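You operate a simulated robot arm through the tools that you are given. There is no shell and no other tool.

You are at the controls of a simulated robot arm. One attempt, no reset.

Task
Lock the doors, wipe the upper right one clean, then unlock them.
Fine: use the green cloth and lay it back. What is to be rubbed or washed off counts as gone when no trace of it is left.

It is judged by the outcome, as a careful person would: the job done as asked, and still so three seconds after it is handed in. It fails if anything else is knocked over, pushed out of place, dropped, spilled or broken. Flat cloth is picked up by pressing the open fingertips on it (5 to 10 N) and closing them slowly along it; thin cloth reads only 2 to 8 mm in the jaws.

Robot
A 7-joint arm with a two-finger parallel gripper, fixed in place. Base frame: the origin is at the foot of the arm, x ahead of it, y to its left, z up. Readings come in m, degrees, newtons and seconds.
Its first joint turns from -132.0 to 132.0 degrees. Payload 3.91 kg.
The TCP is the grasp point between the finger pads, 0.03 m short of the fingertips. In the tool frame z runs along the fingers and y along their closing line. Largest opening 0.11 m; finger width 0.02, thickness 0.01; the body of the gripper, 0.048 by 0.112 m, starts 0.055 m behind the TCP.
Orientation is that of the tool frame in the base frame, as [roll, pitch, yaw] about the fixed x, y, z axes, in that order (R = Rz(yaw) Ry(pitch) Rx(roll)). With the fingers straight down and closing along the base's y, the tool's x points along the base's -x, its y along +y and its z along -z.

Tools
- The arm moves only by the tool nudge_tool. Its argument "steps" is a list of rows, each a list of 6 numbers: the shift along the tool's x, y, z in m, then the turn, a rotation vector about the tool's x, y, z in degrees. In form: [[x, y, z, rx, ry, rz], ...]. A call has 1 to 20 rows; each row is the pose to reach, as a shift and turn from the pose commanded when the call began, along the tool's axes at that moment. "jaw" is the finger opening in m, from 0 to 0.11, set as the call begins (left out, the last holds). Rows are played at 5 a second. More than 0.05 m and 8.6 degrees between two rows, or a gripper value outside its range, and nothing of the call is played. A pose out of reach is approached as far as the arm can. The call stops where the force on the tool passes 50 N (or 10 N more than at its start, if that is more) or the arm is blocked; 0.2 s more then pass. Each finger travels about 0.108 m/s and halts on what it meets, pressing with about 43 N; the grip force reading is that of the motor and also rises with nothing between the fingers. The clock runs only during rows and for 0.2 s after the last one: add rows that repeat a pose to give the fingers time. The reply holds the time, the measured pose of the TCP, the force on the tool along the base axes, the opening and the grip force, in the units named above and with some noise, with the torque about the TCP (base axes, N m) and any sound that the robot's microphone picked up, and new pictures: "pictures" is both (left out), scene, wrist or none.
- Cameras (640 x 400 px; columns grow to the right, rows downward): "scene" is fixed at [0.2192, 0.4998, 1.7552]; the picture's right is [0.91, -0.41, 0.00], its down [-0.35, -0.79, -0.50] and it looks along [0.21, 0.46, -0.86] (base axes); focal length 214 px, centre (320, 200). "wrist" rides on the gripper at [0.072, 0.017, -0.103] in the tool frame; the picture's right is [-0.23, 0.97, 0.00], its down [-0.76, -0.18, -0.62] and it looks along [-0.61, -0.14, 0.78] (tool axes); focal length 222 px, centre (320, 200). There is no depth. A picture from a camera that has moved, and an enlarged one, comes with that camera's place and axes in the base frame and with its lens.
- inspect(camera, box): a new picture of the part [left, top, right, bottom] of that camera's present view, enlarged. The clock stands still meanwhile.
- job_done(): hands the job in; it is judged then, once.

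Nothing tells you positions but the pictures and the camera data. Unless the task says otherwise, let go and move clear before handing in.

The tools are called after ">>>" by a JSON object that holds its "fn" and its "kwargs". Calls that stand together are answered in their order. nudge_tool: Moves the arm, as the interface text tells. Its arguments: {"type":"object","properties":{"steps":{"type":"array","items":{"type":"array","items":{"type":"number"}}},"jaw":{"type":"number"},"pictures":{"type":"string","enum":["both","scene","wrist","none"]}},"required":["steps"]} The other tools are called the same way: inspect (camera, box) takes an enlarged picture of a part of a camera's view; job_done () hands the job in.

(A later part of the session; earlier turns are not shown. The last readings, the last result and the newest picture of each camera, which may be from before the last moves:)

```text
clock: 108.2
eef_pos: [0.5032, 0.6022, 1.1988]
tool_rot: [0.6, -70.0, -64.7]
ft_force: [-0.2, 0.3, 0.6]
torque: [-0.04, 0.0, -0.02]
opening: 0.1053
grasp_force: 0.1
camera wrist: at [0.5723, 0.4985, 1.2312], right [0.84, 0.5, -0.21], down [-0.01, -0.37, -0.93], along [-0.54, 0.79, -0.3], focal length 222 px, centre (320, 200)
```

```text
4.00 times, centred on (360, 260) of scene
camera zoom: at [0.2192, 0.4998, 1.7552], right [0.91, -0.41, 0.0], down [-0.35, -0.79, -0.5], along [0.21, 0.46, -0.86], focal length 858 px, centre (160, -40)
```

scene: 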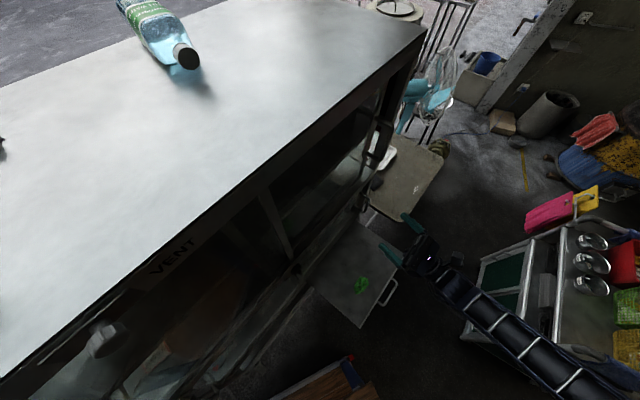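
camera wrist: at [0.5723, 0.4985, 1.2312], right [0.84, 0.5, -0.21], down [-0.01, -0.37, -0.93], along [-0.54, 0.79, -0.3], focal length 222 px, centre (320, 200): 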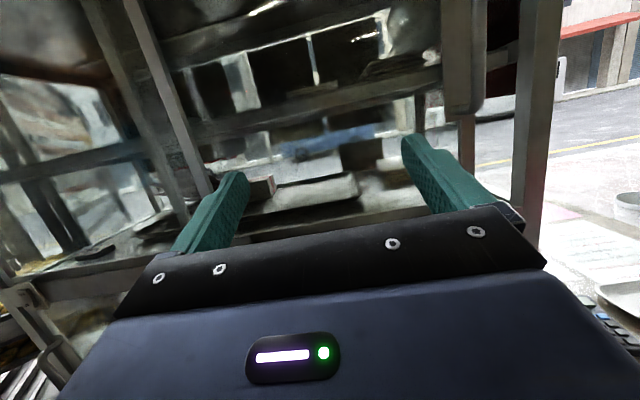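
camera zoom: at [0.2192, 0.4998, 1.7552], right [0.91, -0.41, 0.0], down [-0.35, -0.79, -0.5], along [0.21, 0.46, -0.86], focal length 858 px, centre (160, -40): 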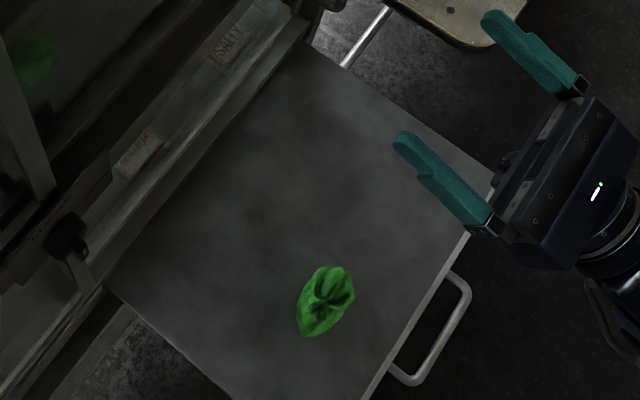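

The stain is gone, but the handle and frame on the upper right door look different from before. I need to check whether the door has moved.

>>> {"fn": "inspect", "kwargs": {"camera": "scene", "box": [240, 60, 460, 320]}}

>>> {"fn": "inspect", "kwargs": {"camera": "scene", "box": [320, 80, 440, 220]}}

>>> {"fn": "inspect", "kwargs": {"camera": "wrist", "box": [320, 0, 640, 200]}}

>>> {"fn": "inspect", "kwargs": {"camera": "wrist", "box": [0, 0, 320, 200]}}

```text
1.54 times, centred on (350, 190) of scene
camera zoom: at [0.2192, 0.4998, 1.7552], right [0.91, -0.41, 0.0], down [-0.35, -0.79, -0.5], along [0.21, 0.46, -0.86], focal length 330 px, centre (274, 215)
```

zoom: 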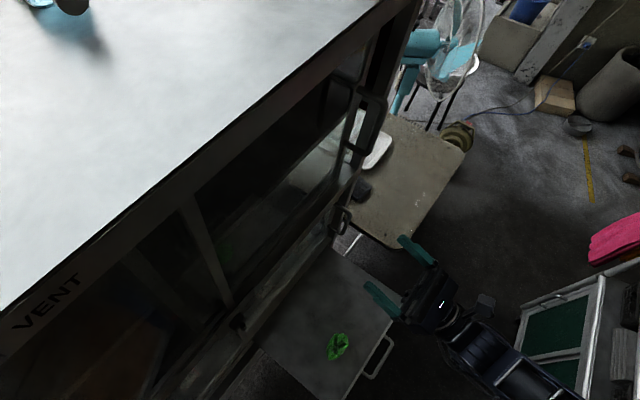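

```text
2.86 times, centred on (380, 150) of scene
camera zoom: at [0.2192, 0.4998, 1.7552], right [0.91, -0.41, 0.0], down [-0.35, -0.79, -0.5], along [0.21, 0.46, -0.86], focal length 613 px, centre (149, 343)
```

zoom: 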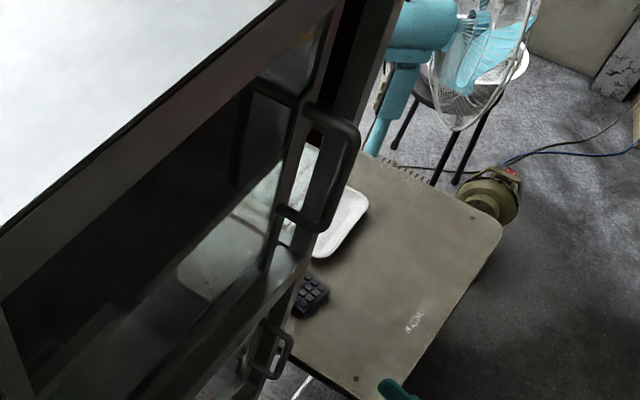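

```text
2.00 times, centred on (480, 100) of wrist
camera zoom: at [0.5723, 0.4985, 1.2312], right [0.84, 0.5, -0.21], down [-0.01, -0.37, -0.93], along [-0.54, 0.79, -0.3], focal length 444 px, centre (0, 400)
```

zoom: 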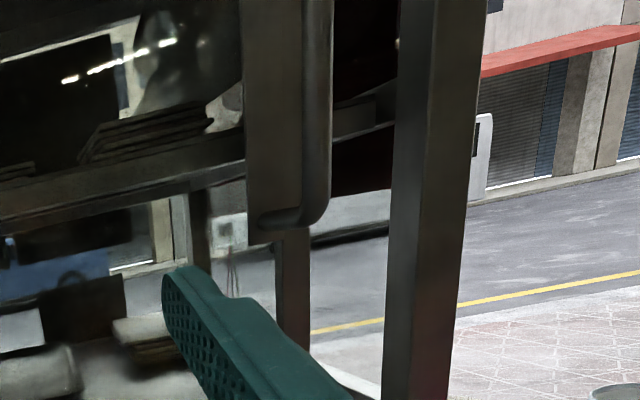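

```text
2.00 times, centred on (160, 100) of wrist
camera zoom: at [0.5723, 0.4985, 1.2312], right [0.84, 0.5, -0.21], down [-0.01, -0.37, -0.93], along [-0.54, 0.79, -0.3], focal length 444 px, centre (640, 400)
```

zoom: 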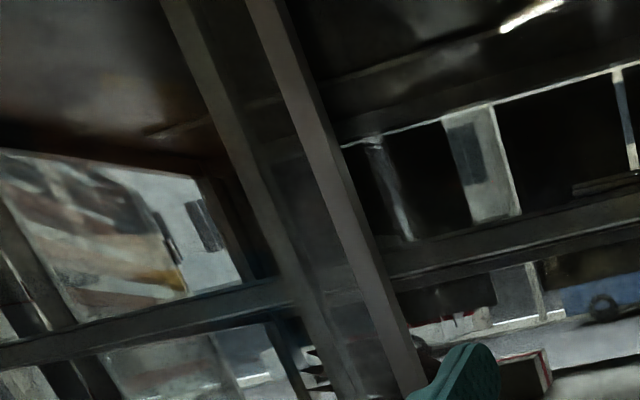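

The upper right door seems to have slid left during the wiping. I'll look at the lock knob to see its present state.

>>> {"fn": "nudge_tool", "kwargs": {"steps": [[-0.022, -0.033, -0.008, 0, -3, 0], [-0.044, -0.065, -0.016, 0, -6, 0], [-0.066, -0.098, -0.024, 0, -9, 0], [-0.088, -0.13, -0.032, 0, -12, 0], [-0.11, -0.163, -0.04, 0, -15, 0], [-0.132, -0.195, -0.048, 0, -18, 0], [-0.154, -0.228, -0.056, 0, -20, 0]], "pictures": "both"}}

>>> {"fn": "inspect", "kwargs": {"camera": "wrist", "box": [200, 0, 440, 150]}}

```text
clock: 109.8
eef_pos: [0.2981, 0.5026, 1.0329]
tool_rot: [136.3, -89.9, 159.6]
ft_force: [-0.8, -0.6, -0.1]
torque: [0.02, 0.01, 0.05]
opening: 0.1051
grasp_force: 0.1
camera wrist: at [0.3591, 0.4148, 1.1057], right [0.88, 0.43, -0.22], down [0.12, -0.64, -0.76], along [-0.47, 0.64, -0.61], focal length 222 px, centre (320, 200)
```

scene: 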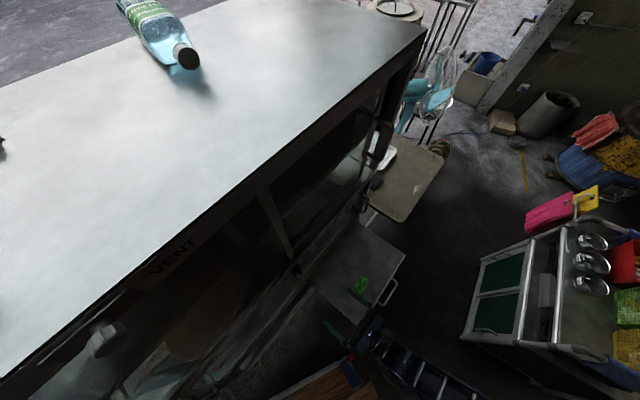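
wrist: 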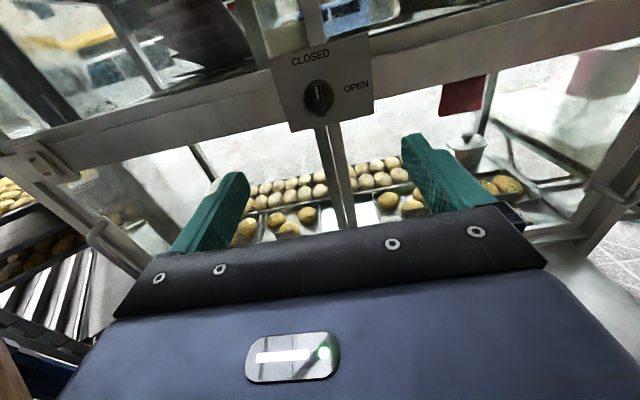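

```text
2.67 times, centred on (320, 75) of wrist
camera zoom: at [0.3591, 0.4148, 1.1057], right [0.88, 0.43, -0.22], down [0.12, -0.64, -0.76], along [-0.47, 0.64, -0.61], focal length 592 px, centre (320, 533)
```

zoom: 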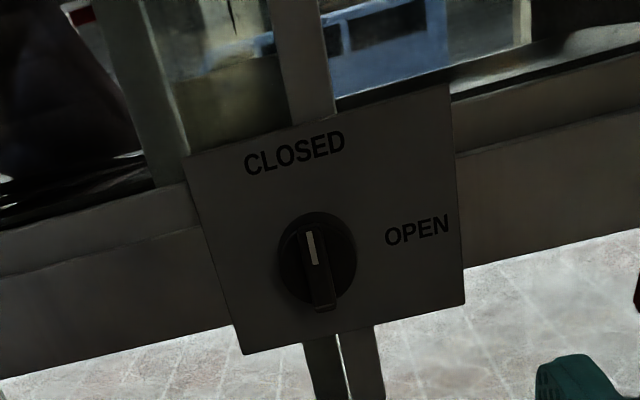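

The knob still points at CLOSED, yet the door slid freely. I'll check the rail ends and door edges for another latch.

>>> {"fn": "inspect", "kwargs": {"camera": "wrist", "box": [0, 100, 240, 250]}}

>>> {"fn": "inspect", "kwargs": {"camera": "wrist", "box": [440, 0, 640, 250]}}

>>> {"fn": "nudge_tool", "kwargs": {"steps": [[0, 0, -0.02, 0, 8, 0], [0, 0, -0.04, 0, 16, 0], [0, 0, -0.06, 0, 24, 0], [0, 0, -0.08, 0, 32, 0]], "pictures": "wrist"}}

>>> {"fn": "inspect", "kwargs": {"camera": "wrist", "box": [0, 0, 320, 200]}}

>>> {"fn": "inspect", "kwargs": {"camera": "wrist", "box": [320, 0, 640, 200]}}

```text
2.67 times, centred on (120, 175) of wrist
camera zoom: at [0.3591, 0.4148, 1.1057], right [0.88, 0.43, -0.22], down [0.12, -0.64, -0.76], along [-0.47, 0.64, -0.61], focal length 592 px, centre (853, 267)
```

zoom: 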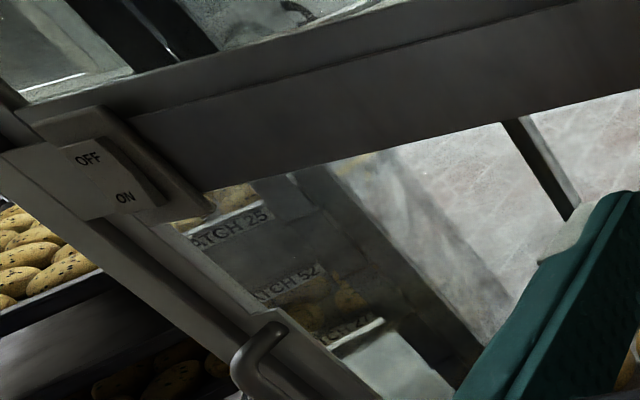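

```text
1.60 times, centred on (540, 125) of wrist
camera zoom: at [0.3591, 0.4148, 1.1057], right [0.88, 0.43, -0.22], down [0.12, -0.64, -0.76], along [-0.47, 0.64, -0.61], focal length 355 px, centre (-32, 320)
```

zoom: 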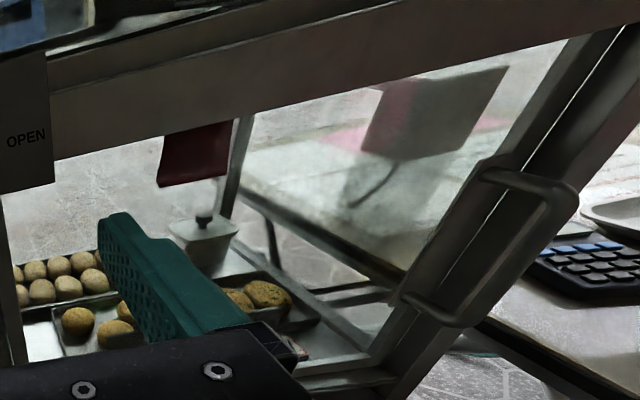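

```text
clock: 110.8
eef_pos: [0.3331, 0.4317, 1.0328]
tool_rot: [0.2, -58.1, -64.4]
ft_force: [-0.1, -0.7, -0.4]
torque: [-0.03, 0.0, 0.01]
opening: 0.1053
grasp_force: 0.1
camera wrist: at [0.4046, 0.3228, 1.0406], right [0.82, 0.53, -0.19], down [-0.1, -0.19, -0.98], along [-0.56, 0.82, -0.1], focal length 222 px, centre (320, 200)
```

wrist: 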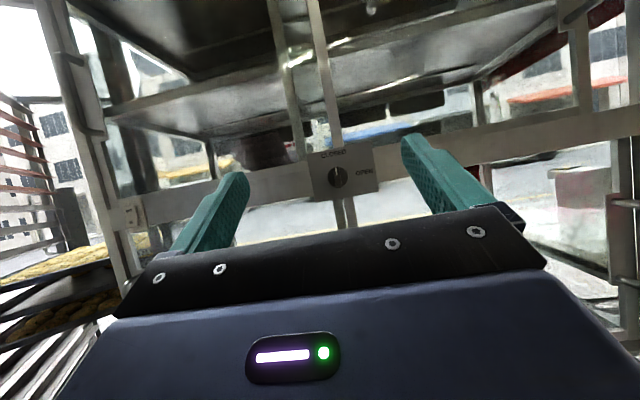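

```text
2.00 times, centred on (160, 100) of wrist
camera zoom: at [0.4046, 0.3228, 1.0406], right [0.82, 0.53, -0.19], down [-0.1, -0.19, -0.98], along [-0.56, 0.82, -0.1], focal length 444 px, centre (640, 400)
```

zoom: 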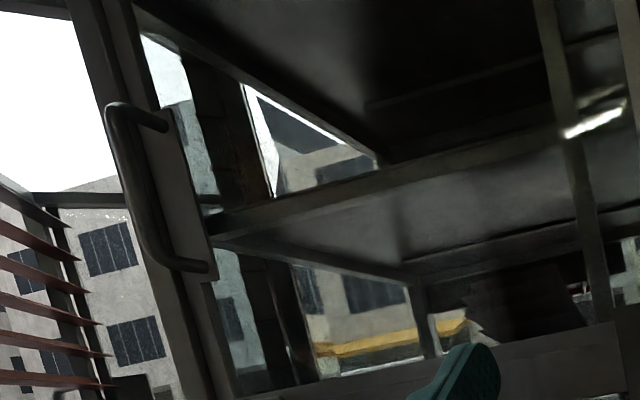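

```text
2.00 times, centred on (480, 100) of wrist
camera zoom: at [0.4046, 0.3228, 1.0406], right [0.82, 0.53, -0.19], down [-0.1, -0.19, -0.98], along [-0.56, 0.82, -0.1], focal length 444 px, centre (0, 400)
```

zoom: 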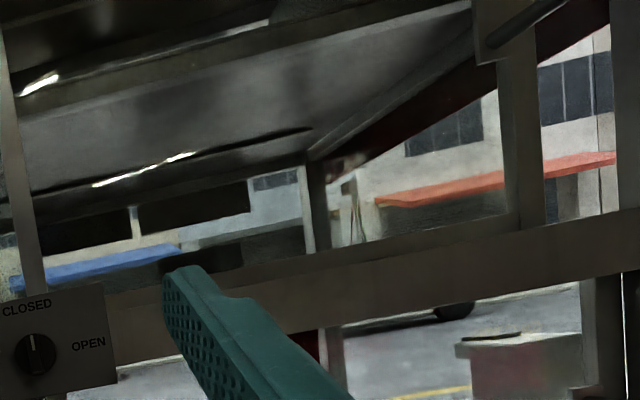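

There is also an OFF/ON rocker on the left post, which is probably the light. The upper right door has slid left about 8 cm, so I need to slide it shut again. I'll get a good view of its handle.

>>> {"fn": "nudge_tool", "kwargs": {"steps": [[0.017, 0.037, 0.0146, 0, -2, 0], [0.034, 0.073, 0.029, 0, -4, 0], [0.051, 0.11, 0.044, 0, -6, 0], [0.068, 0.147, 0.058, 0, -8, 0], [0.085, 0.183, 0.073, 0, -10, 0], [0.102, 0.22, 0.087, 0, -12, 0], [0.12, 0.257, 0.102, 0, -14, 0], [0.137, 0.293, 0.116, 0, -16, 0], [0.154, 0.33, 0.131, 0, -17, 0]], "pictures": "both"}}

>>> {"fn": "inspect", "kwargs": {"camera": "wrist", "box": [280, 0, 520, 150]}}

>>> {"fn": "inspect", "kwargs": {"camera": "scene", "box": [340, 90, 420, 190]}}

```text
clock: 112.8
eef_pos: [0.6169, 0.6031, 1.2347]
tool_rot: [0.4, -75.1, -64.6]
ft_force: [-0.1, -0.7, 0.1]
torque: [-0.01, 0.01, 0.01]
opening: 0.1047
grasp_force: 0.0
camera wrist: at [0.6844, 0.5015, 1.2785], right [0.85, 0.48, -0.22], down [0.02, -0.44, -0.9], along [-0.53, 0.76, -0.39], focal length 222 px, centre (320, 200)
```

scene: 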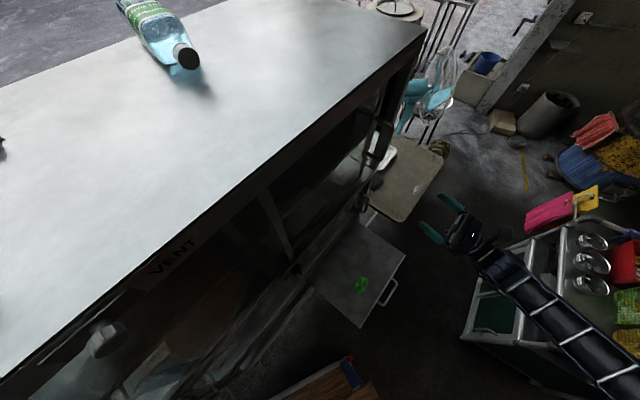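
wrist: 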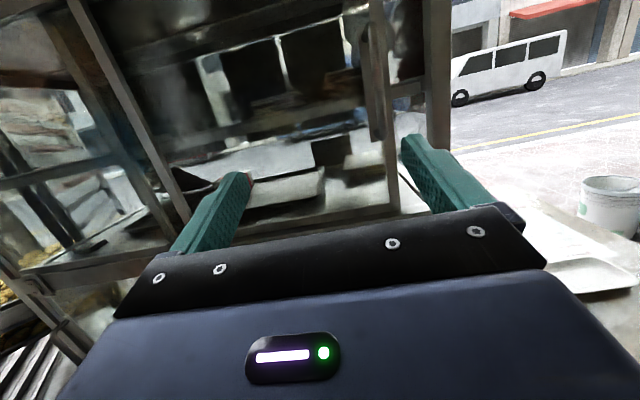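

```text
2.67 times, centred on (400, 75) of wrist
camera zoom: at [0.6844, 0.5015, 1.2785], right [0.85, 0.48, -0.22], down [0.02, -0.44, -0.9], along [-0.53, 0.76, -0.39], focal length 592 px, centre (107, 533)
```

zoom: 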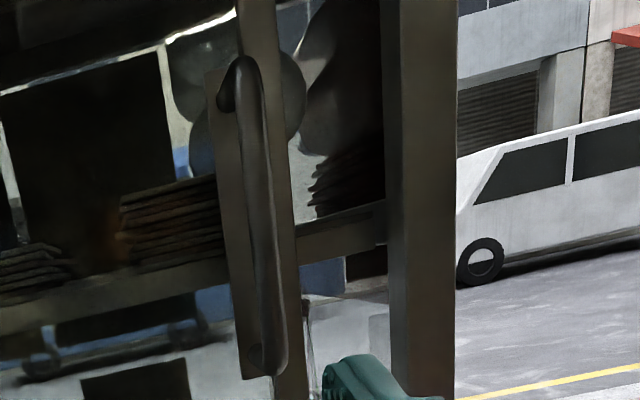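

```text
4.00 times, centred on (380, 140) of scene
camera zoom: at [0.2192, 0.4998, 1.7552], right [0.91, -0.41, 0.0], down [-0.35, -0.79, -0.5], along [0.21, 0.46, -0.86], focal length 858 px, centre (80, 440)
```

zoom: 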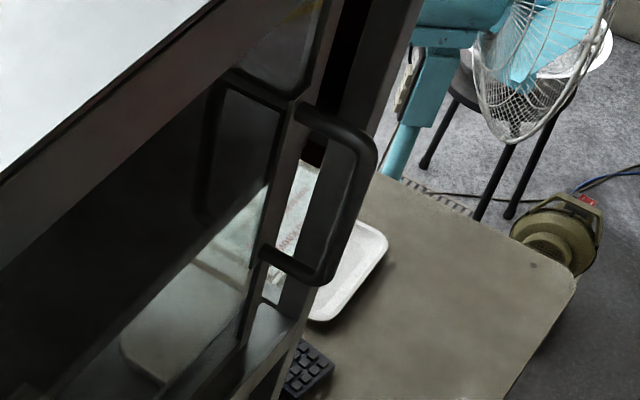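

The handle bar is now at about s≈0.889, z 1.22–1.34; when shut it was about 4 cm further right. I'm approaching the handle with straddling jaws.

>>> {"fn": "nudge_tool", "kwargs": {"steps": [[0.001, 0.018, 0.034, 0, -4, 0], [0.003, 0.035, 0.067, 0, -8, 0], [0.004, 0.053, 0.1, 0, -12, 0], [0.0055, 0.07, 0.134, 0, -15, 0], [0.0055, 0.07, 0.134, 0, -15, 0]], "jaw": 0.06, "pictures": "both"}}

>>> {"fn": "inspect", "kwargs": {"camera": "wrist", "box": [240, 70, 432, 190]}}

>>> {"fn": "inspect", "kwargs": {"camera": "scene", "box": [340, 90, 460, 190]}}

```text
clock: 114.0
eef_pos: [0.6244, 0.7486, 1.2745]
tool_rot: [134.7, -89.8, 161.2]
ft_force: [0.7, -0.3, -0.9]
torque: [0.03, -0.02, -0.01]
opening: 0.06
grasp_force: 0.0
camera wrist: at [0.6847, 0.6611, 1.3478], right [0.88, 0.43, -0.23], down [0.12, -0.64, -0.76], along [-0.47, 0.64, -0.61], focal length 222 px, centre (320, 200)
```

scene: 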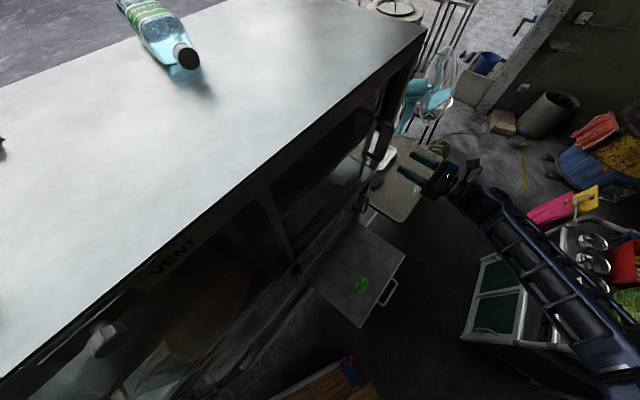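
wrist: 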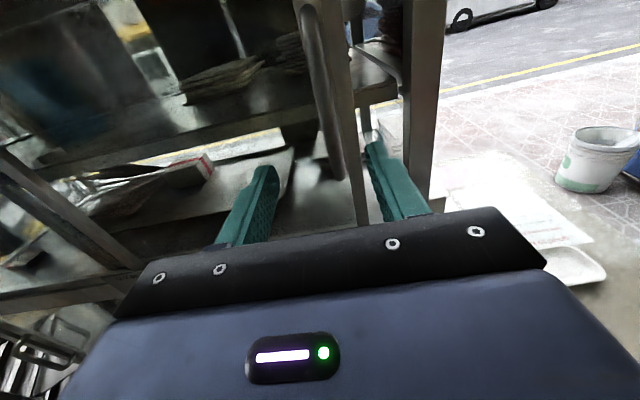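

```text
3.33 times, centred on (336, 130) of wrist
camera zoom: at [0.6847, 0.6611, 1.3478], right [0.88, 0.43, -0.23], down [0.12, -0.64, -0.76], along [-0.47, 0.64, -0.61], focal length 740 px, centre (267, 433)
```

zoom: 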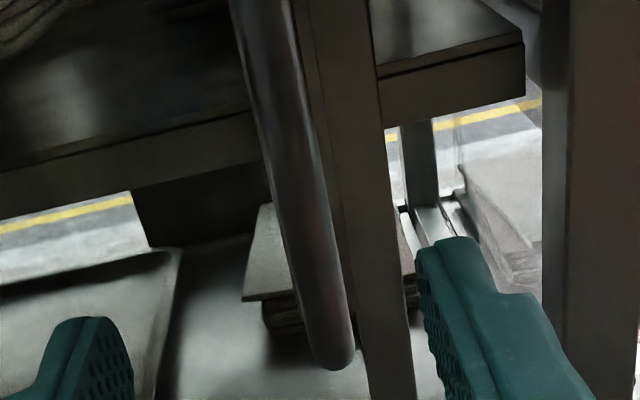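

```text
4.00 times, centred on (400, 140) of scene
camera zoom: at [0.2192, 0.4998, 1.7552], right [0.91, -0.41, 0.0], down [-0.35, -0.79, -0.5], along [0.21, 0.46, -0.86], focal length 858 px, centre (0, 440)
```

zoom: 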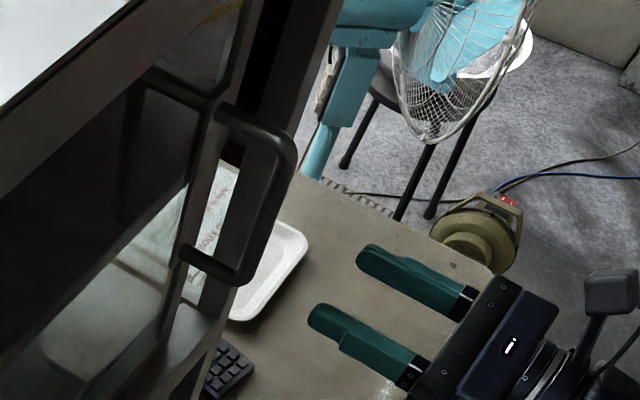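

>>> {"fn": "nudge_tool", "kwargs": {"steps": [[0, 0.01, 0.02, 0, 0, 0], [0, 0.01, 0.04, 0, 0, 0], [0, 0.01, 0.055, 0, 0, 0], [0, 0.01, 0.055, 0, 0, 0]], "pictures": "wrist"}}

>>> {"fn": "inspect", "kwargs": {"camera": "wrist", "box": [240, 70, 432, 190]}}

>>> {"fn": "inspect", "kwargs": {"camera": "scene", "box": [340, 90, 460, 190]}}

```text
clock: 115.0
eef_pos: [0.6089, 0.8009, 1.2751]
tool_rot: [126.4, -89.8, 169.5]
ft_force: [0.2, -0.1, 0.1]
torque: [-0.02, 0.01, -0.01]
opening: 0.0598
grasp_force: 0.2
camera wrist: at [0.6694, 0.7139, 1.347], right [0.88, 0.43, -0.22], down [0.12, -0.64, -0.76], along [-0.47, 0.64, -0.61], focal length 222 px, centre (320, 200)
```

wrist: 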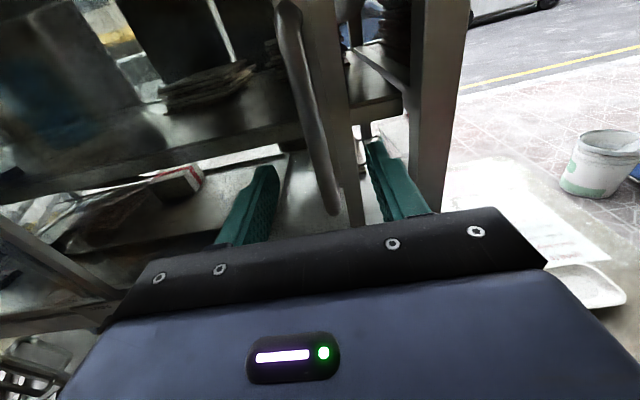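

```text
3.33 times, centred on (336, 130) of wrist
camera zoom: at [0.6694, 0.7139, 1.347], right [0.88, 0.43, -0.22], down [0.12, -0.64, -0.76], along [-0.47, 0.64, -0.61], focal length 740 px, centre (267, 433)
```

zoom: 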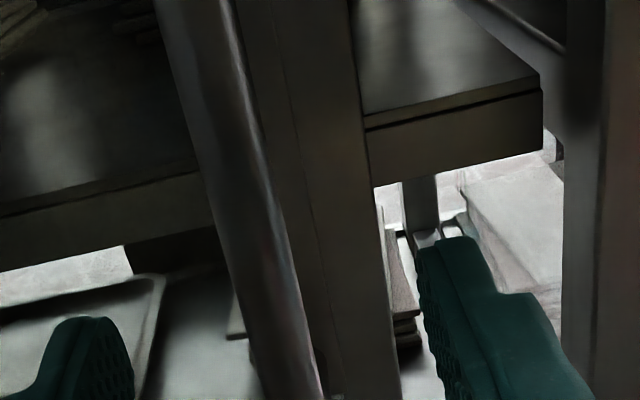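

```text
4.00 times, centred on (400, 140) of scene
camera zoom: at [0.2192, 0.4998, 1.7552], right [0.91, -0.41, 0.0], down [-0.35, -0.79, -0.5], along [0.21, 0.46, -0.86], focal length 858 px, centre (0, 440)
```

zoom: 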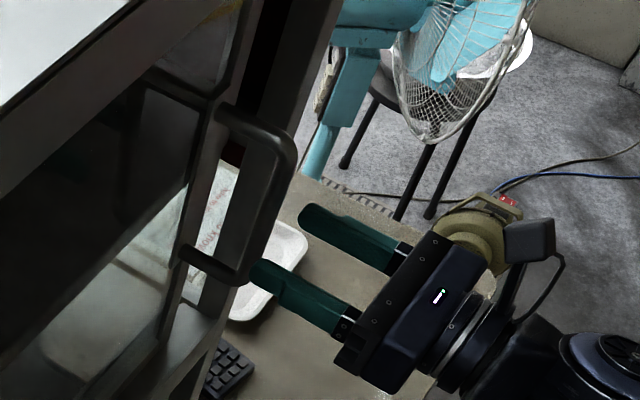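

>>> {"fn": "nudge_tool", "kwargs": {"steps": [[0, 0, 0.005, 0, 0, 0], [0, 0, 0.01, 0, 0, 0], [0, 0, 0.014, 0, 0, 0], [0, 0, 0.014, 0, 0, 0]], "pictures": "none"}}

>>> {"fn": "nudge_tool", "kwargs": {"steps": [[0, 0, 0, 0, 0, 0], [0, 0, 0, 0, 0, 0]], "jaw": 0.035, "pictures": "none"}}

>>> {"fn": "nudge_tool", "kwargs": {"steps": [[0, 0, 0, 0, 0, 0], [0, 0, 0, 0, 0, 0]], "jaw": 0.022, "pictures": "both"}}

>>> {"fn": "inspect", "kwargs": {"camera": "wrist", "box": [240, 70, 432, 190]}}

>>> {"fn": "inspect", "kwargs": {"camera": "scene", "box": [340, 90, 460, 190]}}

```text
clock: 116.0
eef_pos: [0.6022, 0.8136, 1.2731]
tool_rot: [124.7, -89.8, 171.2]
ft_force: [0.0, -0.1, -0.1]
torque: [-0.01, -0.01, -0.02]
opening: 0.0598
grasp_force: 0.0
```

```text
clock: 116.6
eef_pos: [0.6023, 0.8138, 1.2742]
tool_rot: [124.3, -89.8, 171.7]
ft_force: [0.6, -0.5, 0.8]
torque: [0.03, -0.02, 0.04]
opening: 0.0353
grasp_force: 0.1
```

```text
clock: 117.2
eef_pos: [0.6019, 0.8128, 1.2735]
tool_rot: [124.0, -89.8, 172.1]
ft_force: [0.3, -0.2, -0.1]
torque: [0.01, 0.02, 0.0]
opening: 0.0222
grasp_force: 0.1
camera wrist: at [0.6633, 0.7263, 1.3469], right [0.88, 0.43, -0.22], down [0.12, -0.64, -0.76], along [-0.47, 0.64, -0.61], focal length 222 px, centre (320, 200)
```

scene: 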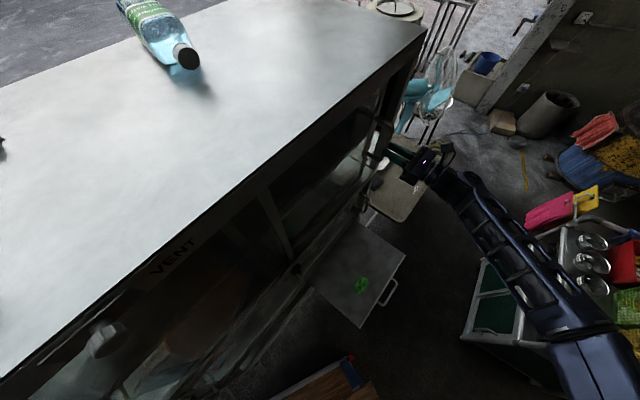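
wrist: 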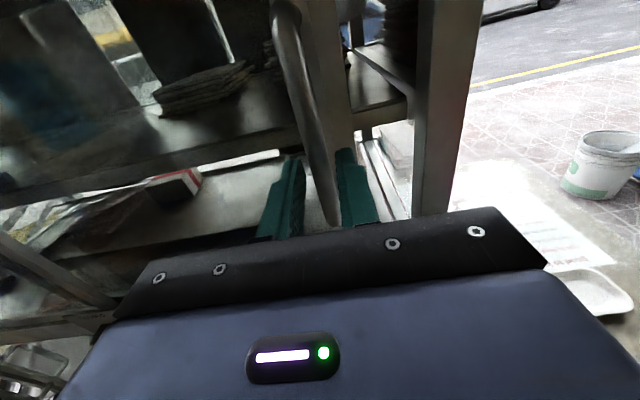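

```text
3.33 times, centred on (336, 130) of wrist
camera zoom: at [0.6633, 0.7263, 1.3469], right [0.88, 0.43, -0.22], down [0.12, -0.64, -0.76], along [-0.47, 0.64, -0.61], focal length 740 px, centre (267, 433)
```

zoom: 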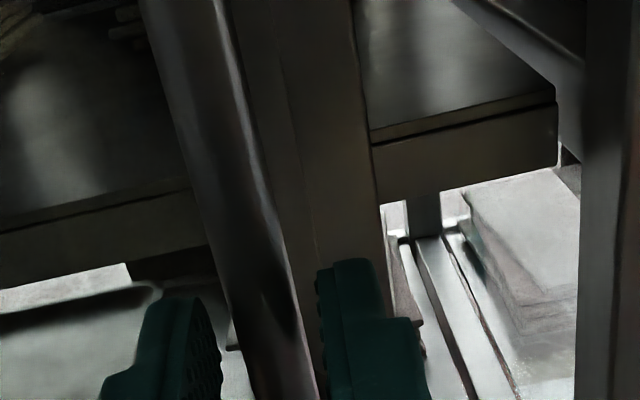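

```text
4.00 times, centred on (400, 140) of scene
camera zoom: at [0.2192, 0.4998, 1.7552], right [0.91, -0.41, 0.0], down [-0.35, -0.79, -0.5], along [0.21, 0.46, -0.86], focal length 858 px, centre (0, 440)
```

zoom: 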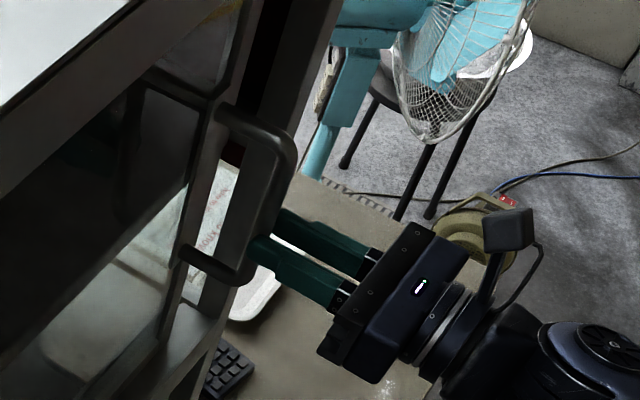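

The fingers straddle the bar. I'm closing on it.

>>> {"fn": "nudge_tool", "kwargs": {"steps": [[0, 0, 0, 0, 0, 0], [0, 0, 0, 0, 0, 0], [0, 0, 0, 0, 0, 0]], "jaw": 0.005, "pictures": "none"}}

>>> {"fn": "nudge_tool", "kwargs": {"steps": [[0, 0.003, 0, 0, 0, 0], [0, 0.006, 0, 0, 0, 0], [0, 0.009, 0, 0, 0, 0]], "pictures": "none"}}

```text
clock: 118.0
eef_pos: [0.6023, 0.8127, 1.2745]
tool_rot: [124.4, -89.8, 171.5]
ft_force: [-0.6, -1.1, 0.5]
torque: [-0.06, 0.15, 0.01]
opening: 0.0136
grasp_force: 44.7
```

```text
clock: 118.8
eef_pos: [0.6104, 0.8163, 1.2735]
tool_rot: [134.2, -89.8, 161.8]
ft_force: [-5.0, 0.9, -4.6]
torque: [0.66, 0.53, 0.09]
opening: 0.0139
grasp_force: 45.1
```

The door slides with about 4 N. I'm sliding it right until it meets its stop.

>>> {"fn": "nudge_tool", "kwargs": {"steps": [[0, 0.005, 0, 0, 0, 0], [0, 0.01, 0, 0, 0, 0], [0, 0.015, 0, 0, 0, 0], [0, 0.02, 0, 0, 0, 0]], "pictures": "none"}}

>>> {"fn": "nudge_tool", "kwargs": {"steps": [[0, 0.002, 0, 0, 0, 0], [0, 0.004, 0, 0, 0, 0], [0, 0.006, 0, 0, 0, 0]], "pictures": "wrist"}}

```text
clock: 119.8
eef_pos: [0.6294, 0.8274, 1.2742]
tool_rot: [123.7, -89.7, 172.4]
ft_force: [-4.3, 4.1, -5.5]
torque: [0.15, 0.28, 0.05]
opening: 0.0137
grasp_force: 45.4
```

```text
clock: 120.6
eef_pos: [0.6331, 0.8298, 1.274]
tool_rot: [135.5, -89.9, 160.5]
ft_force: [-7.0, 6.8, -3.8]
torque: [-0.37, 0.0, 0.11]
opening: 0.0136
grasp_force: 45.0
camera wrist: at [0.6951, 0.7421, 1.3469], right [0.88, 0.43, -0.23], down [0.12, -0.64, -0.76], along [-0.47, 0.64, -0.61], focal length 222 px, centre (320, 200)
```

wrist: 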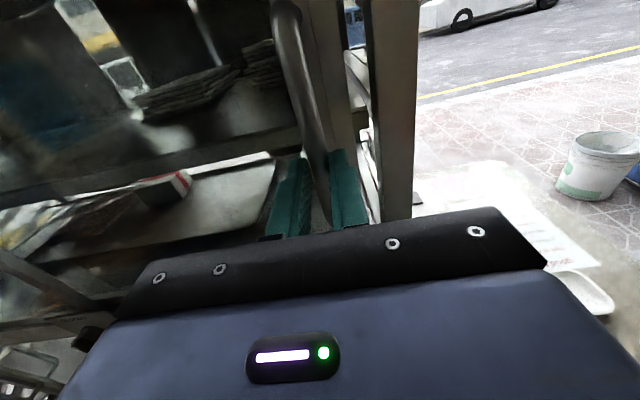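

>>> {"fn": "nudge_tool", "kwargs": {"steps": [[0, 0.003, 0, 0, 0, 0], [0, 0.006, 0, 0, 0, 0], [0, 0.009, 0, 0, 0, 0], [0, 0.012, 0, 0, 0, 0]], "pictures": "none"}}

>>> {"fn": "nudge_tool", "kwargs": {"steps": [[0, 0.002, 0, 0, 0, 0], [0, 0.004, 0, 0, 0, 0], [0, 0.006, 0, 0, 0, 0]], "pictures": "wrist"}}

```text
clock: 121.6
eef_pos: [0.6463, 0.8358, 1.2735]
tool_rot: [142.1, -89.7, 153.9]
ft_force: [-6.0, 3.6, -8.5]
torque: [0.07, 0.18, 0.07]
opening: 0.0138
grasp_force: 45.0
```

```text
clock: 122.4
eef_pos: [0.6476, 0.8365, 1.2742]
tool_rot: [129.9, -89.8, 166.3]
ft_force: [-30.3, -32.7, -17.0]
torque: [0.15, 0.25, 1.27]
opening: 0.0137
grasp_force: 45.5
camera wrist: at [0.7094, 0.7494, 1.347], right [0.87, 0.43, -0.22], down [0.12, -0.64, -0.76], along [-0.47, 0.64, -0.61], focal length 222 px, centre (320, 200)
```

wrist: 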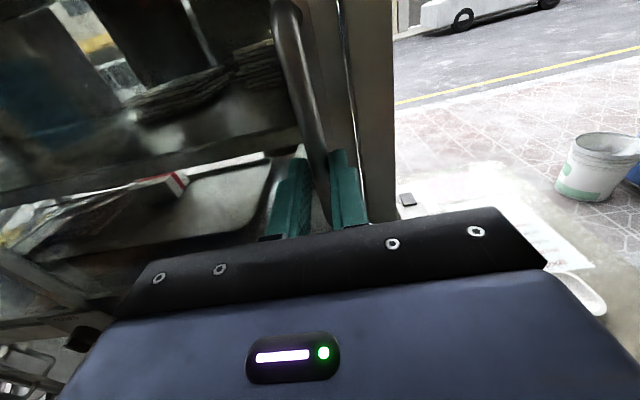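

The door met its stop with the gap closed up. I'll relieve the load, then gently pull left to test whether the lock holds it.

>>> {"fn": "nudge_tool", "kwargs": {"steps": [[0, -0.001, 0, 0, 0, 0], [0, -0.002, 0, 0, 0, 0], [0, -0.002, 0, 0, 0, 0]], "pictures": "none"}}

>>> {"fn": "nudge_tool", "kwargs": {"steps": [[0, -0.001, 0, 0, 0, 0], [0, -0.002, 0, 0, 0, 0], [0, -0.002, 0, 0, 0, 0]], "pictures": "none"}}

```text
clock: 123.2
eef_pos: [0.6472, 0.8369, 1.2747]
tool_rot: [132.4, -89.8, 163.6]
ft_force: [-20.6, -9.8, -15.3]
torque: [-1.25, -0.41, 0.63]
opening: 0.0138
grasp_force: 45.1
```

```text
clock: 124.0
eef_pos: [0.6477, 0.8362, 1.2743]
tool_rot: [131.5, -89.9, 164.4]
ft_force: [-3.8, 17.4, -8.4]
torque: [-0.16, 0.14, -0.21]
opening: 0.0133
grasp_force: 45.1
```

>>> {"fn": "nudge_tool", "kwargs": {"steps": [[0, -0.001, 0, 0, 0, 0], [0, -0.0015, 0, 0, 0, 0], [0, -0.0015, 0, 0, 0, 0]], "pictures": "none"}}

>>> {"fn": "nudge_tool", "kwargs": {"steps": [[0, -0.001, 0, 0, 0, 0], [0, -0.0015, 0, 0, 0, 0], [0, -0.0015, 0, 0, 0, 0]], "pictures": "none"}}

```text
clock: 124.8
eef_pos: [0.6457, 0.8362, 1.2738]
tool_rot: [125.7, -89.9, 170.2]
ft_force: [-2.5, 14.5, -4.1]
torque: [-0.21, 0.08, -0.12]
opening: 0.0135
grasp_force: 45.3
```

```text
clock: 125.6
eef_pos: [0.6452, 0.8343, 1.2733]
tool_rot: [122.0, -89.9, 173.9]
ft_force: [-0.6, 11.6, -0.2]
torque: [-0.37, 0.07, -0.16]
opening: 0.0137
grasp_force: 45.5
```

The door still slides at about 4.5 N, so the lock isn't actually engaged, and perhaps the knob wasn't turned fully home. I'll push the door shut again, release it, and recheck the knob.

>>> {"fn": "nudge_tool", "kwargs": {"steps": [[0, 0.002, 0, 0, 0, 0], [0, 0.004, 0, 0, 0, 0], [0, 0.0055, 0, 0, 0, 0], [0, 0.0055, 0, 0, 0, 0]], "pictures": "none"}}

>>> {"fn": "nudge_tool", "kwargs": {"steps": [[0, 0.0005, 0, 0, 0, 0], [0, 0.001, 0, 0, 0, 0]], "pictures": "none"}}

```text
clock: 126.6
eef_pos: [0.6488, 0.8362, 1.2735]
tool_rot: [126.3, -89.8, 169.9]
ft_force: [-15.4, -14.6, -8.3]
torque: [0.37, 0.41, 0.63]
opening: 0.0138
grasp_force: 44.9
```

```text
clock: 127.2
eef_pos: [0.6481, 0.8362, 1.2742]
tool_rot: [127.7, -89.8, 168.3]
ft_force: [-26.5, -29.9, -14.3]
torque: [0.0, 0.18, 1.11]
opening: 0.0136
grasp_force: 44.7
```

>>> {"fn": "nudge_tool", "kwargs": {"steps": [[0, -0.001, 0, 0, 0, 0], [0, -0.0022, 0, 0, 0, 0], [0, -0.0022, 0, 0, 0, 0]], "pictures": "none"}}

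>>> {"fn": "nudge_tool", "kwargs": {"steps": [[0, 0, 0, 0, 0, 0], [0, 0, 0, 0, 0, 0]], "jaw": 0.03, "pictures": "none"}}

>>> {"fn": "nudge_tool", "kwargs": {"steps": [[0, 0, -0.01, 0, 0, 0], [0, 0, -0.03, 0, 0, 0], [0, 0, -0.06, 0, 0, 0], [0, 0, -0.1, 0, 0, 0]], "jaw": 0.035, "pictures": "both"}}

>>> {"fn": "inspect", "kwargs": {"camera": "scene", "box": [240, 60, 460, 320]}}

```text
clock: 128.0
eef_pos: [0.6473, 0.8365, 1.2739]
tool_rot: [126.8, -89.7, 169.1]
ft_force: [-7.4, 7.0, -7.4]
torque: [-0.79, -0.17, 0.05]
opening: 0.0135
grasp_force: 45.1
```

```text
clock: 128.6
eef_pos: [0.648, 0.8368, 1.275]
tool_rot: [117.4, -89.8, 178.5]
ft_force: [0.0, -0.3, 0.3]
torque: [0.0, 0.03, -0.01]
opening: 0.0302
grasp_force: 0.1
```

```text
clock: 129.6
eef_pos: [0.689, 0.7456, 1.2731]
tool_rot: [129.5, -89.7, 166.4]
ft_force: [-1.3, 0.8, -0.4]
torque: [0.03, -0.03, 0.01]
opening: 0.0347
grasp_force: 0.0
camera wrist: at [0.7506, 0.6589, 1.3472], right [0.88, 0.43, -0.22], down [0.12, -0.64, -0.76], along [-0.47, 0.64, -0.61], focal length 222 px, centre (320, 200)
```

scene: 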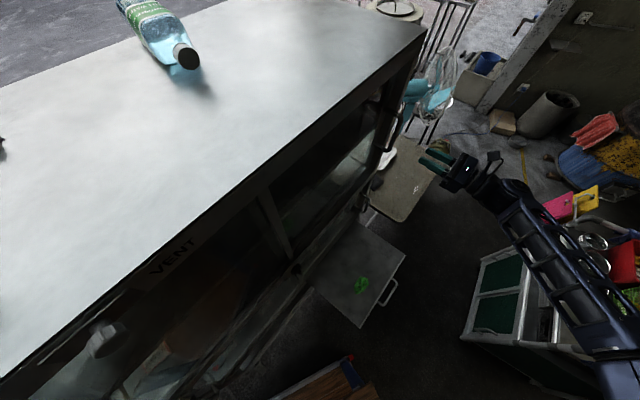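
wrist: 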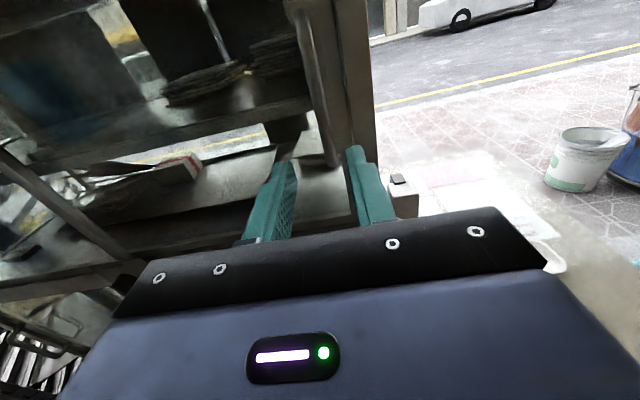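

```text
1.54 times, centred on (350, 190) of scene
camera zoom: at [0.2192, 0.4998, 1.7552], right [0.91, -0.41, 0.0], down [-0.35, -0.79, -0.5], along [0.21, 0.46, -0.86], focal length 330 px, centre (274, 215)
```

zoom: 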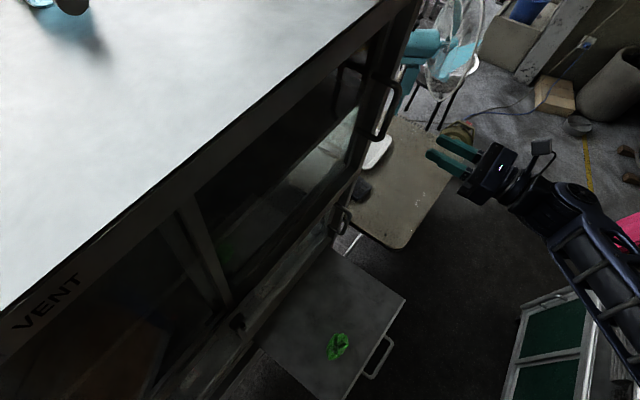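

The door is back at its original place. Now I'm returning to the knob to check whether it turns further toward CLOSED.

>>> {"fn": "nudge_tool", "kwargs": {"steps": [[-0.022, -0.042, -0.02, 0, 0, 0], [-0.044, -0.084, -0.03, 0, 0, 0], [-0.066, -0.126, -0.03, 0, 0, 0], [-0.088, -0.168, -0.03, 0, 0, 0], [-0.11, -0.21, -0.03, 0, 0, 0], [-0.132, -0.252, -0.03, 0, 0, 0], [-0.154, -0.294, -0.03, 0, 0, 0], [-0.176, -0.336, -0.03, 0, 0, 0], [-0.198, -0.378, -0.03, 0, 0, 0], [-0.22, -0.42, -0.03, 0, 0, 0], [-0.24, -0.458, -0.03, 0, 0, 0]], "jaw": 0.04, "pictures": "wrist"}}

>>> {"fn": "inspect", "kwargs": {"camera": "wrist", "box": [240, 60, 400, 160]}}

>>> {"fn": "inspect", "kwargs": {"camera": "wrist", "box": [0, 90, 160, 190]}}

```text
refused: row 1 steps farther than a row can; nothing moved
```

```text
4.00 times, centred on (320, 110) of wrist
camera zoom: at [0.7506, 0.6589, 1.3472], right [0.88, 0.43, -0.22], down [0.12, -0.64, -0.76], along [-0.47, 0.64, -0.61], focal length 888 px, centre (320, 560)
```

zoom: 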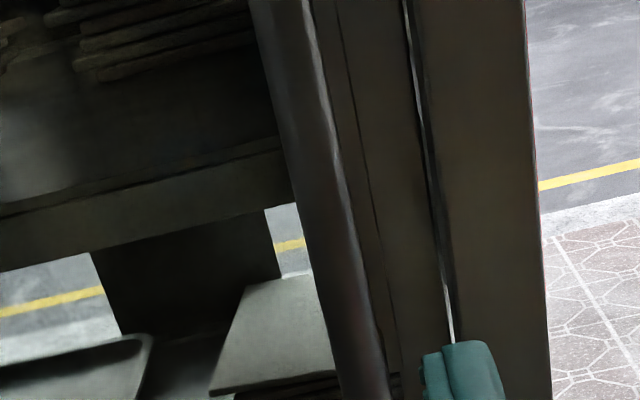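

```text
4.00 times, centred on (80, 140) of wrist
camera zoom: at [0.7506, 0.6589, 1.3472], right [0.88, 0.43, -0.22], down [0.12, -0.64, -0.76], along [-0.47, 0.64, -0.61], focal length 888 px, centre (1280, 440)
```

zoom: 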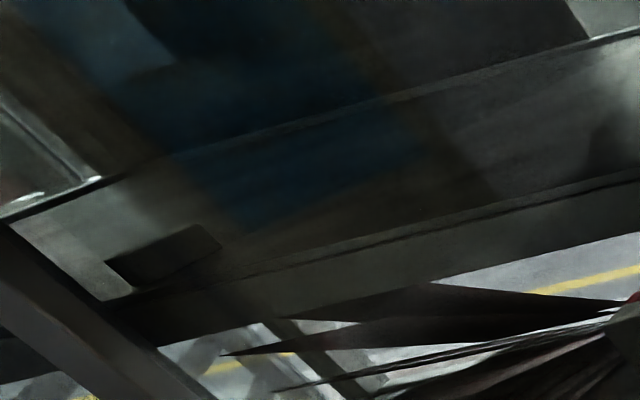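

>>> {"fn": "nudge_tool", "kwargs": {"steps": [[-0.02, -0.038, -0.01, 0, 0, 0], [-0.04, -0.077, -0.02, 0, 0, 0], [-0.06, -0.115, -0.03, 0, 0, 0], [-0.08, -0.153, -0.03, 0, 0, 0], [-0.1, -0.191, -0.03, 0, 0, 0], [-0.12, -0.229, -0.03, 0, 0, 0], [-0.14, -0.267, -0.03, 0, 0, 0], [-0.16, -0.305, -0.03, 0, 0, 0], [-0.18, -0.343, -0.03, 0, 0, 0], [-0.2, -0.382, -0.03, 0, 0, 0], [-0.22, -0.42, -0.03, 0, 0, 0], [-0.24, -0.458, -0.03, 0, 0, 0]], "jaw": 0.04, "pictures": "wrist"}}

>>> {"fn": "inspect", "kwargs": {"camera": "wrist", "box": [240, 60, 400, 160]}}

>>> {"fn": "inspect", "kwargs": {"camera": "wrist", "box": [0, 90, 160, 190]}}

```text
clock: 132.2
eef_pos: [0.2945, 0.5172, 1.0343]
tool_rot: [112.6, -89.8, -176.6]
ft_force: [0.4, 0.4, -0.9]
torque: [0.04, 0.04, 0.0]
opening: 0.0401
grasp_force: 0.2
camera wrist: at [0.3548, 0.4292, 1.1074], right [0.88, 0.43, -0.22], down [0.12, -0.64, -0.76], along [-0.47, 0.64, -0.61], focal length 222 px, centre (320, 200)
```

wrist: 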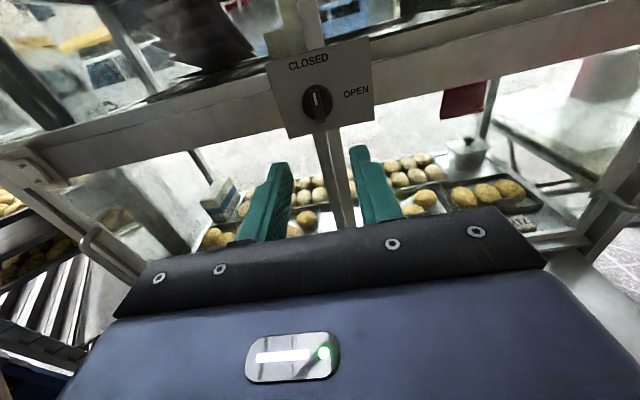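

```text
4.00 times, centred on (320, 110) of wrist
camera zoom: at [0.3548, 0.4292, 1.1074], right [0.88, 0.43, -0.22], down [0.12, -0.64, -0.76], along [-0.47, 0.64, -0.61], focal length 888 px, centre (320, 560)
```

zoom: 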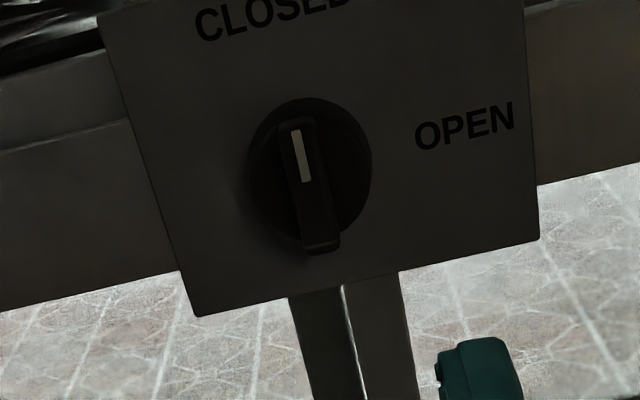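

```text
4.00 times, centred on (80, 140) of wrist
camera zoom: at [0.3548, 0.4292, 1.1074], right [0.88, 0.43, -0.22], down [0.12, -0.64, -0.76], along [-0.47, 0.64, -0.61], focal length 888 px, centre (1280, 440)
```

zoom: 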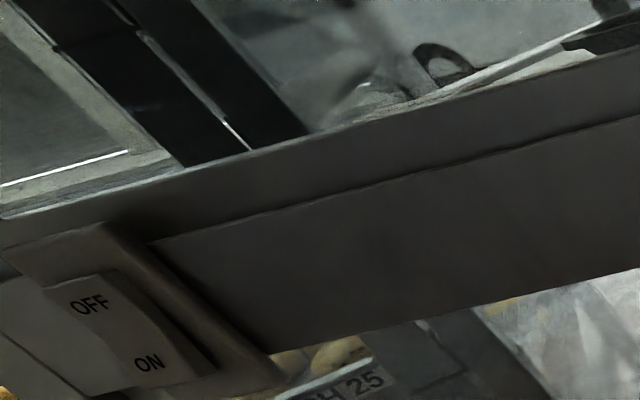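

The mark is exactly at CLOSED, yet the door slides, so this knob may not be the door lock, or the lock may not hold that door. I'll look closely at the OFF/ON rocker and the VENT knob before deciding.

>>> {"fn": "nudge_tool", "kwargs": {"steps": [[0.01, -0.035, -0.01, 0, 0, 0], [0.02, -0.07, -0.02, 0, 0, 0], [0.03, -0.105, -0.03, 0, 0, 0], [0.04, -0.14, -0.04, 0, 0, 0], [0.05, -0.175, -0.05, 0, 0, 0], [0.06, -0.21, -0.06, 0, 0, 0], [0.07, -0.25, -0.06, 0, 0, 0]], "pictures": "both"}}

>>> {"fn": "inspect", "kwargs": {"camera": "wrist", "box": [80, 40, 320, 190]}}

```text
clock: 133.8
eef_pos: [0.1322, 0.4723, 1.1313]
tool_rot: [155.3, -90.0, 140.8]
ft_force: [1.4, 0.2, -0.6]
torque: [0.02, 0.05, 0.1]
opening: 0.0399
grasp_force: 0.0
out of reach, approached as far as the arm can: row 3, 4, 5, 6, 7
camera wrist: at [0.1926, 0.3854, 1.204], right [0.88, 0.43, -0.23], down [0.11, -0.64, -0.76], along [-0.47, 0.64, -0.61], focal length 222 px, centre (320, 200)
```

scene: 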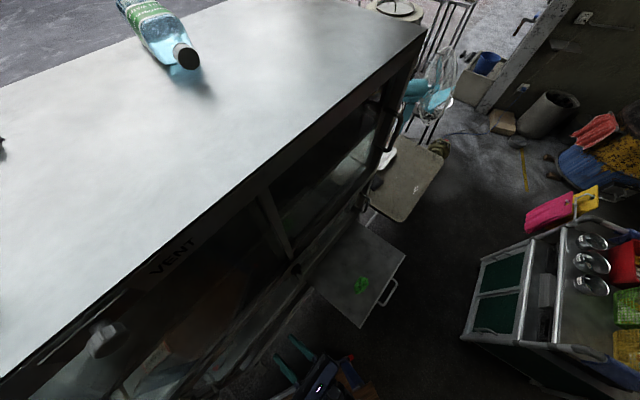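
wrist: 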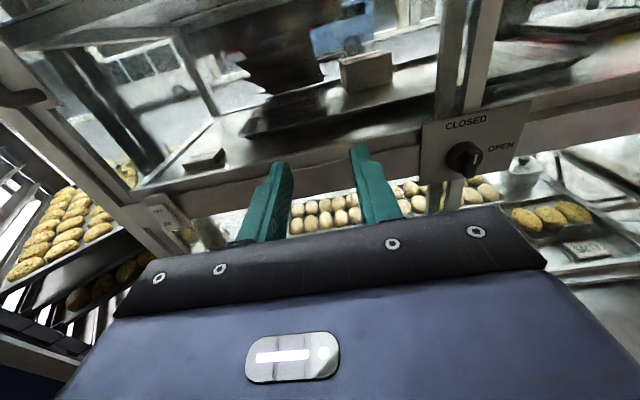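

```text
2.67 times, centred on (200, 115) of wrist
camera zoom: at [0.1926, 0.3854, 1.204], right [0.88, 0.43, -0.23], down [0.11, -0.64, -0.76], along [-0.47, 0.64, -0.61], focal length 592 px, centre (640, 427)
```

zoom: 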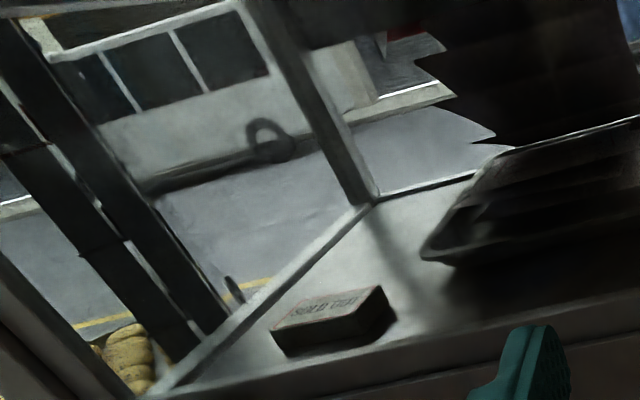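

The arm can't reach that far left toward the rocker, so the central CLOSED/OPEN knob is the reachable lock. I'll return and check whether the door had been slightly ajar when I locked it.

>>> {"fn": "nudge_tool", "kwargs": {"steps": [[-0.01, 0.035, 0.005, 0, 0, 0], [-0.02, 0.07, 0.01, 0, 0, 0], [-0.03, 0.105, 0.01, 0, 0, 0], [-0.04, 0.14, 0.01, 0, 0, 0], [-0.05, 0.175, 0.01, 0, 0, 0], [-0.06, 0.21, 0.01, 0, 0, 0], [-0.07, 0.25, 0.01, 0, 0, 0], [-0.07, 0.25, 0.01, 0, 0, 0]], "pictures": "none"}}

```text
clock: 135.6
eef_pos: [0.3495, 0.5925, 1.0601]
tool_rot: [126.2, -89.8, 169.8]
ft_force: [0.8, 0.6, -0.4]
torque: [0.0, -0.04, -0.02]
opening: 0.04
grasp_force: 0.0
```

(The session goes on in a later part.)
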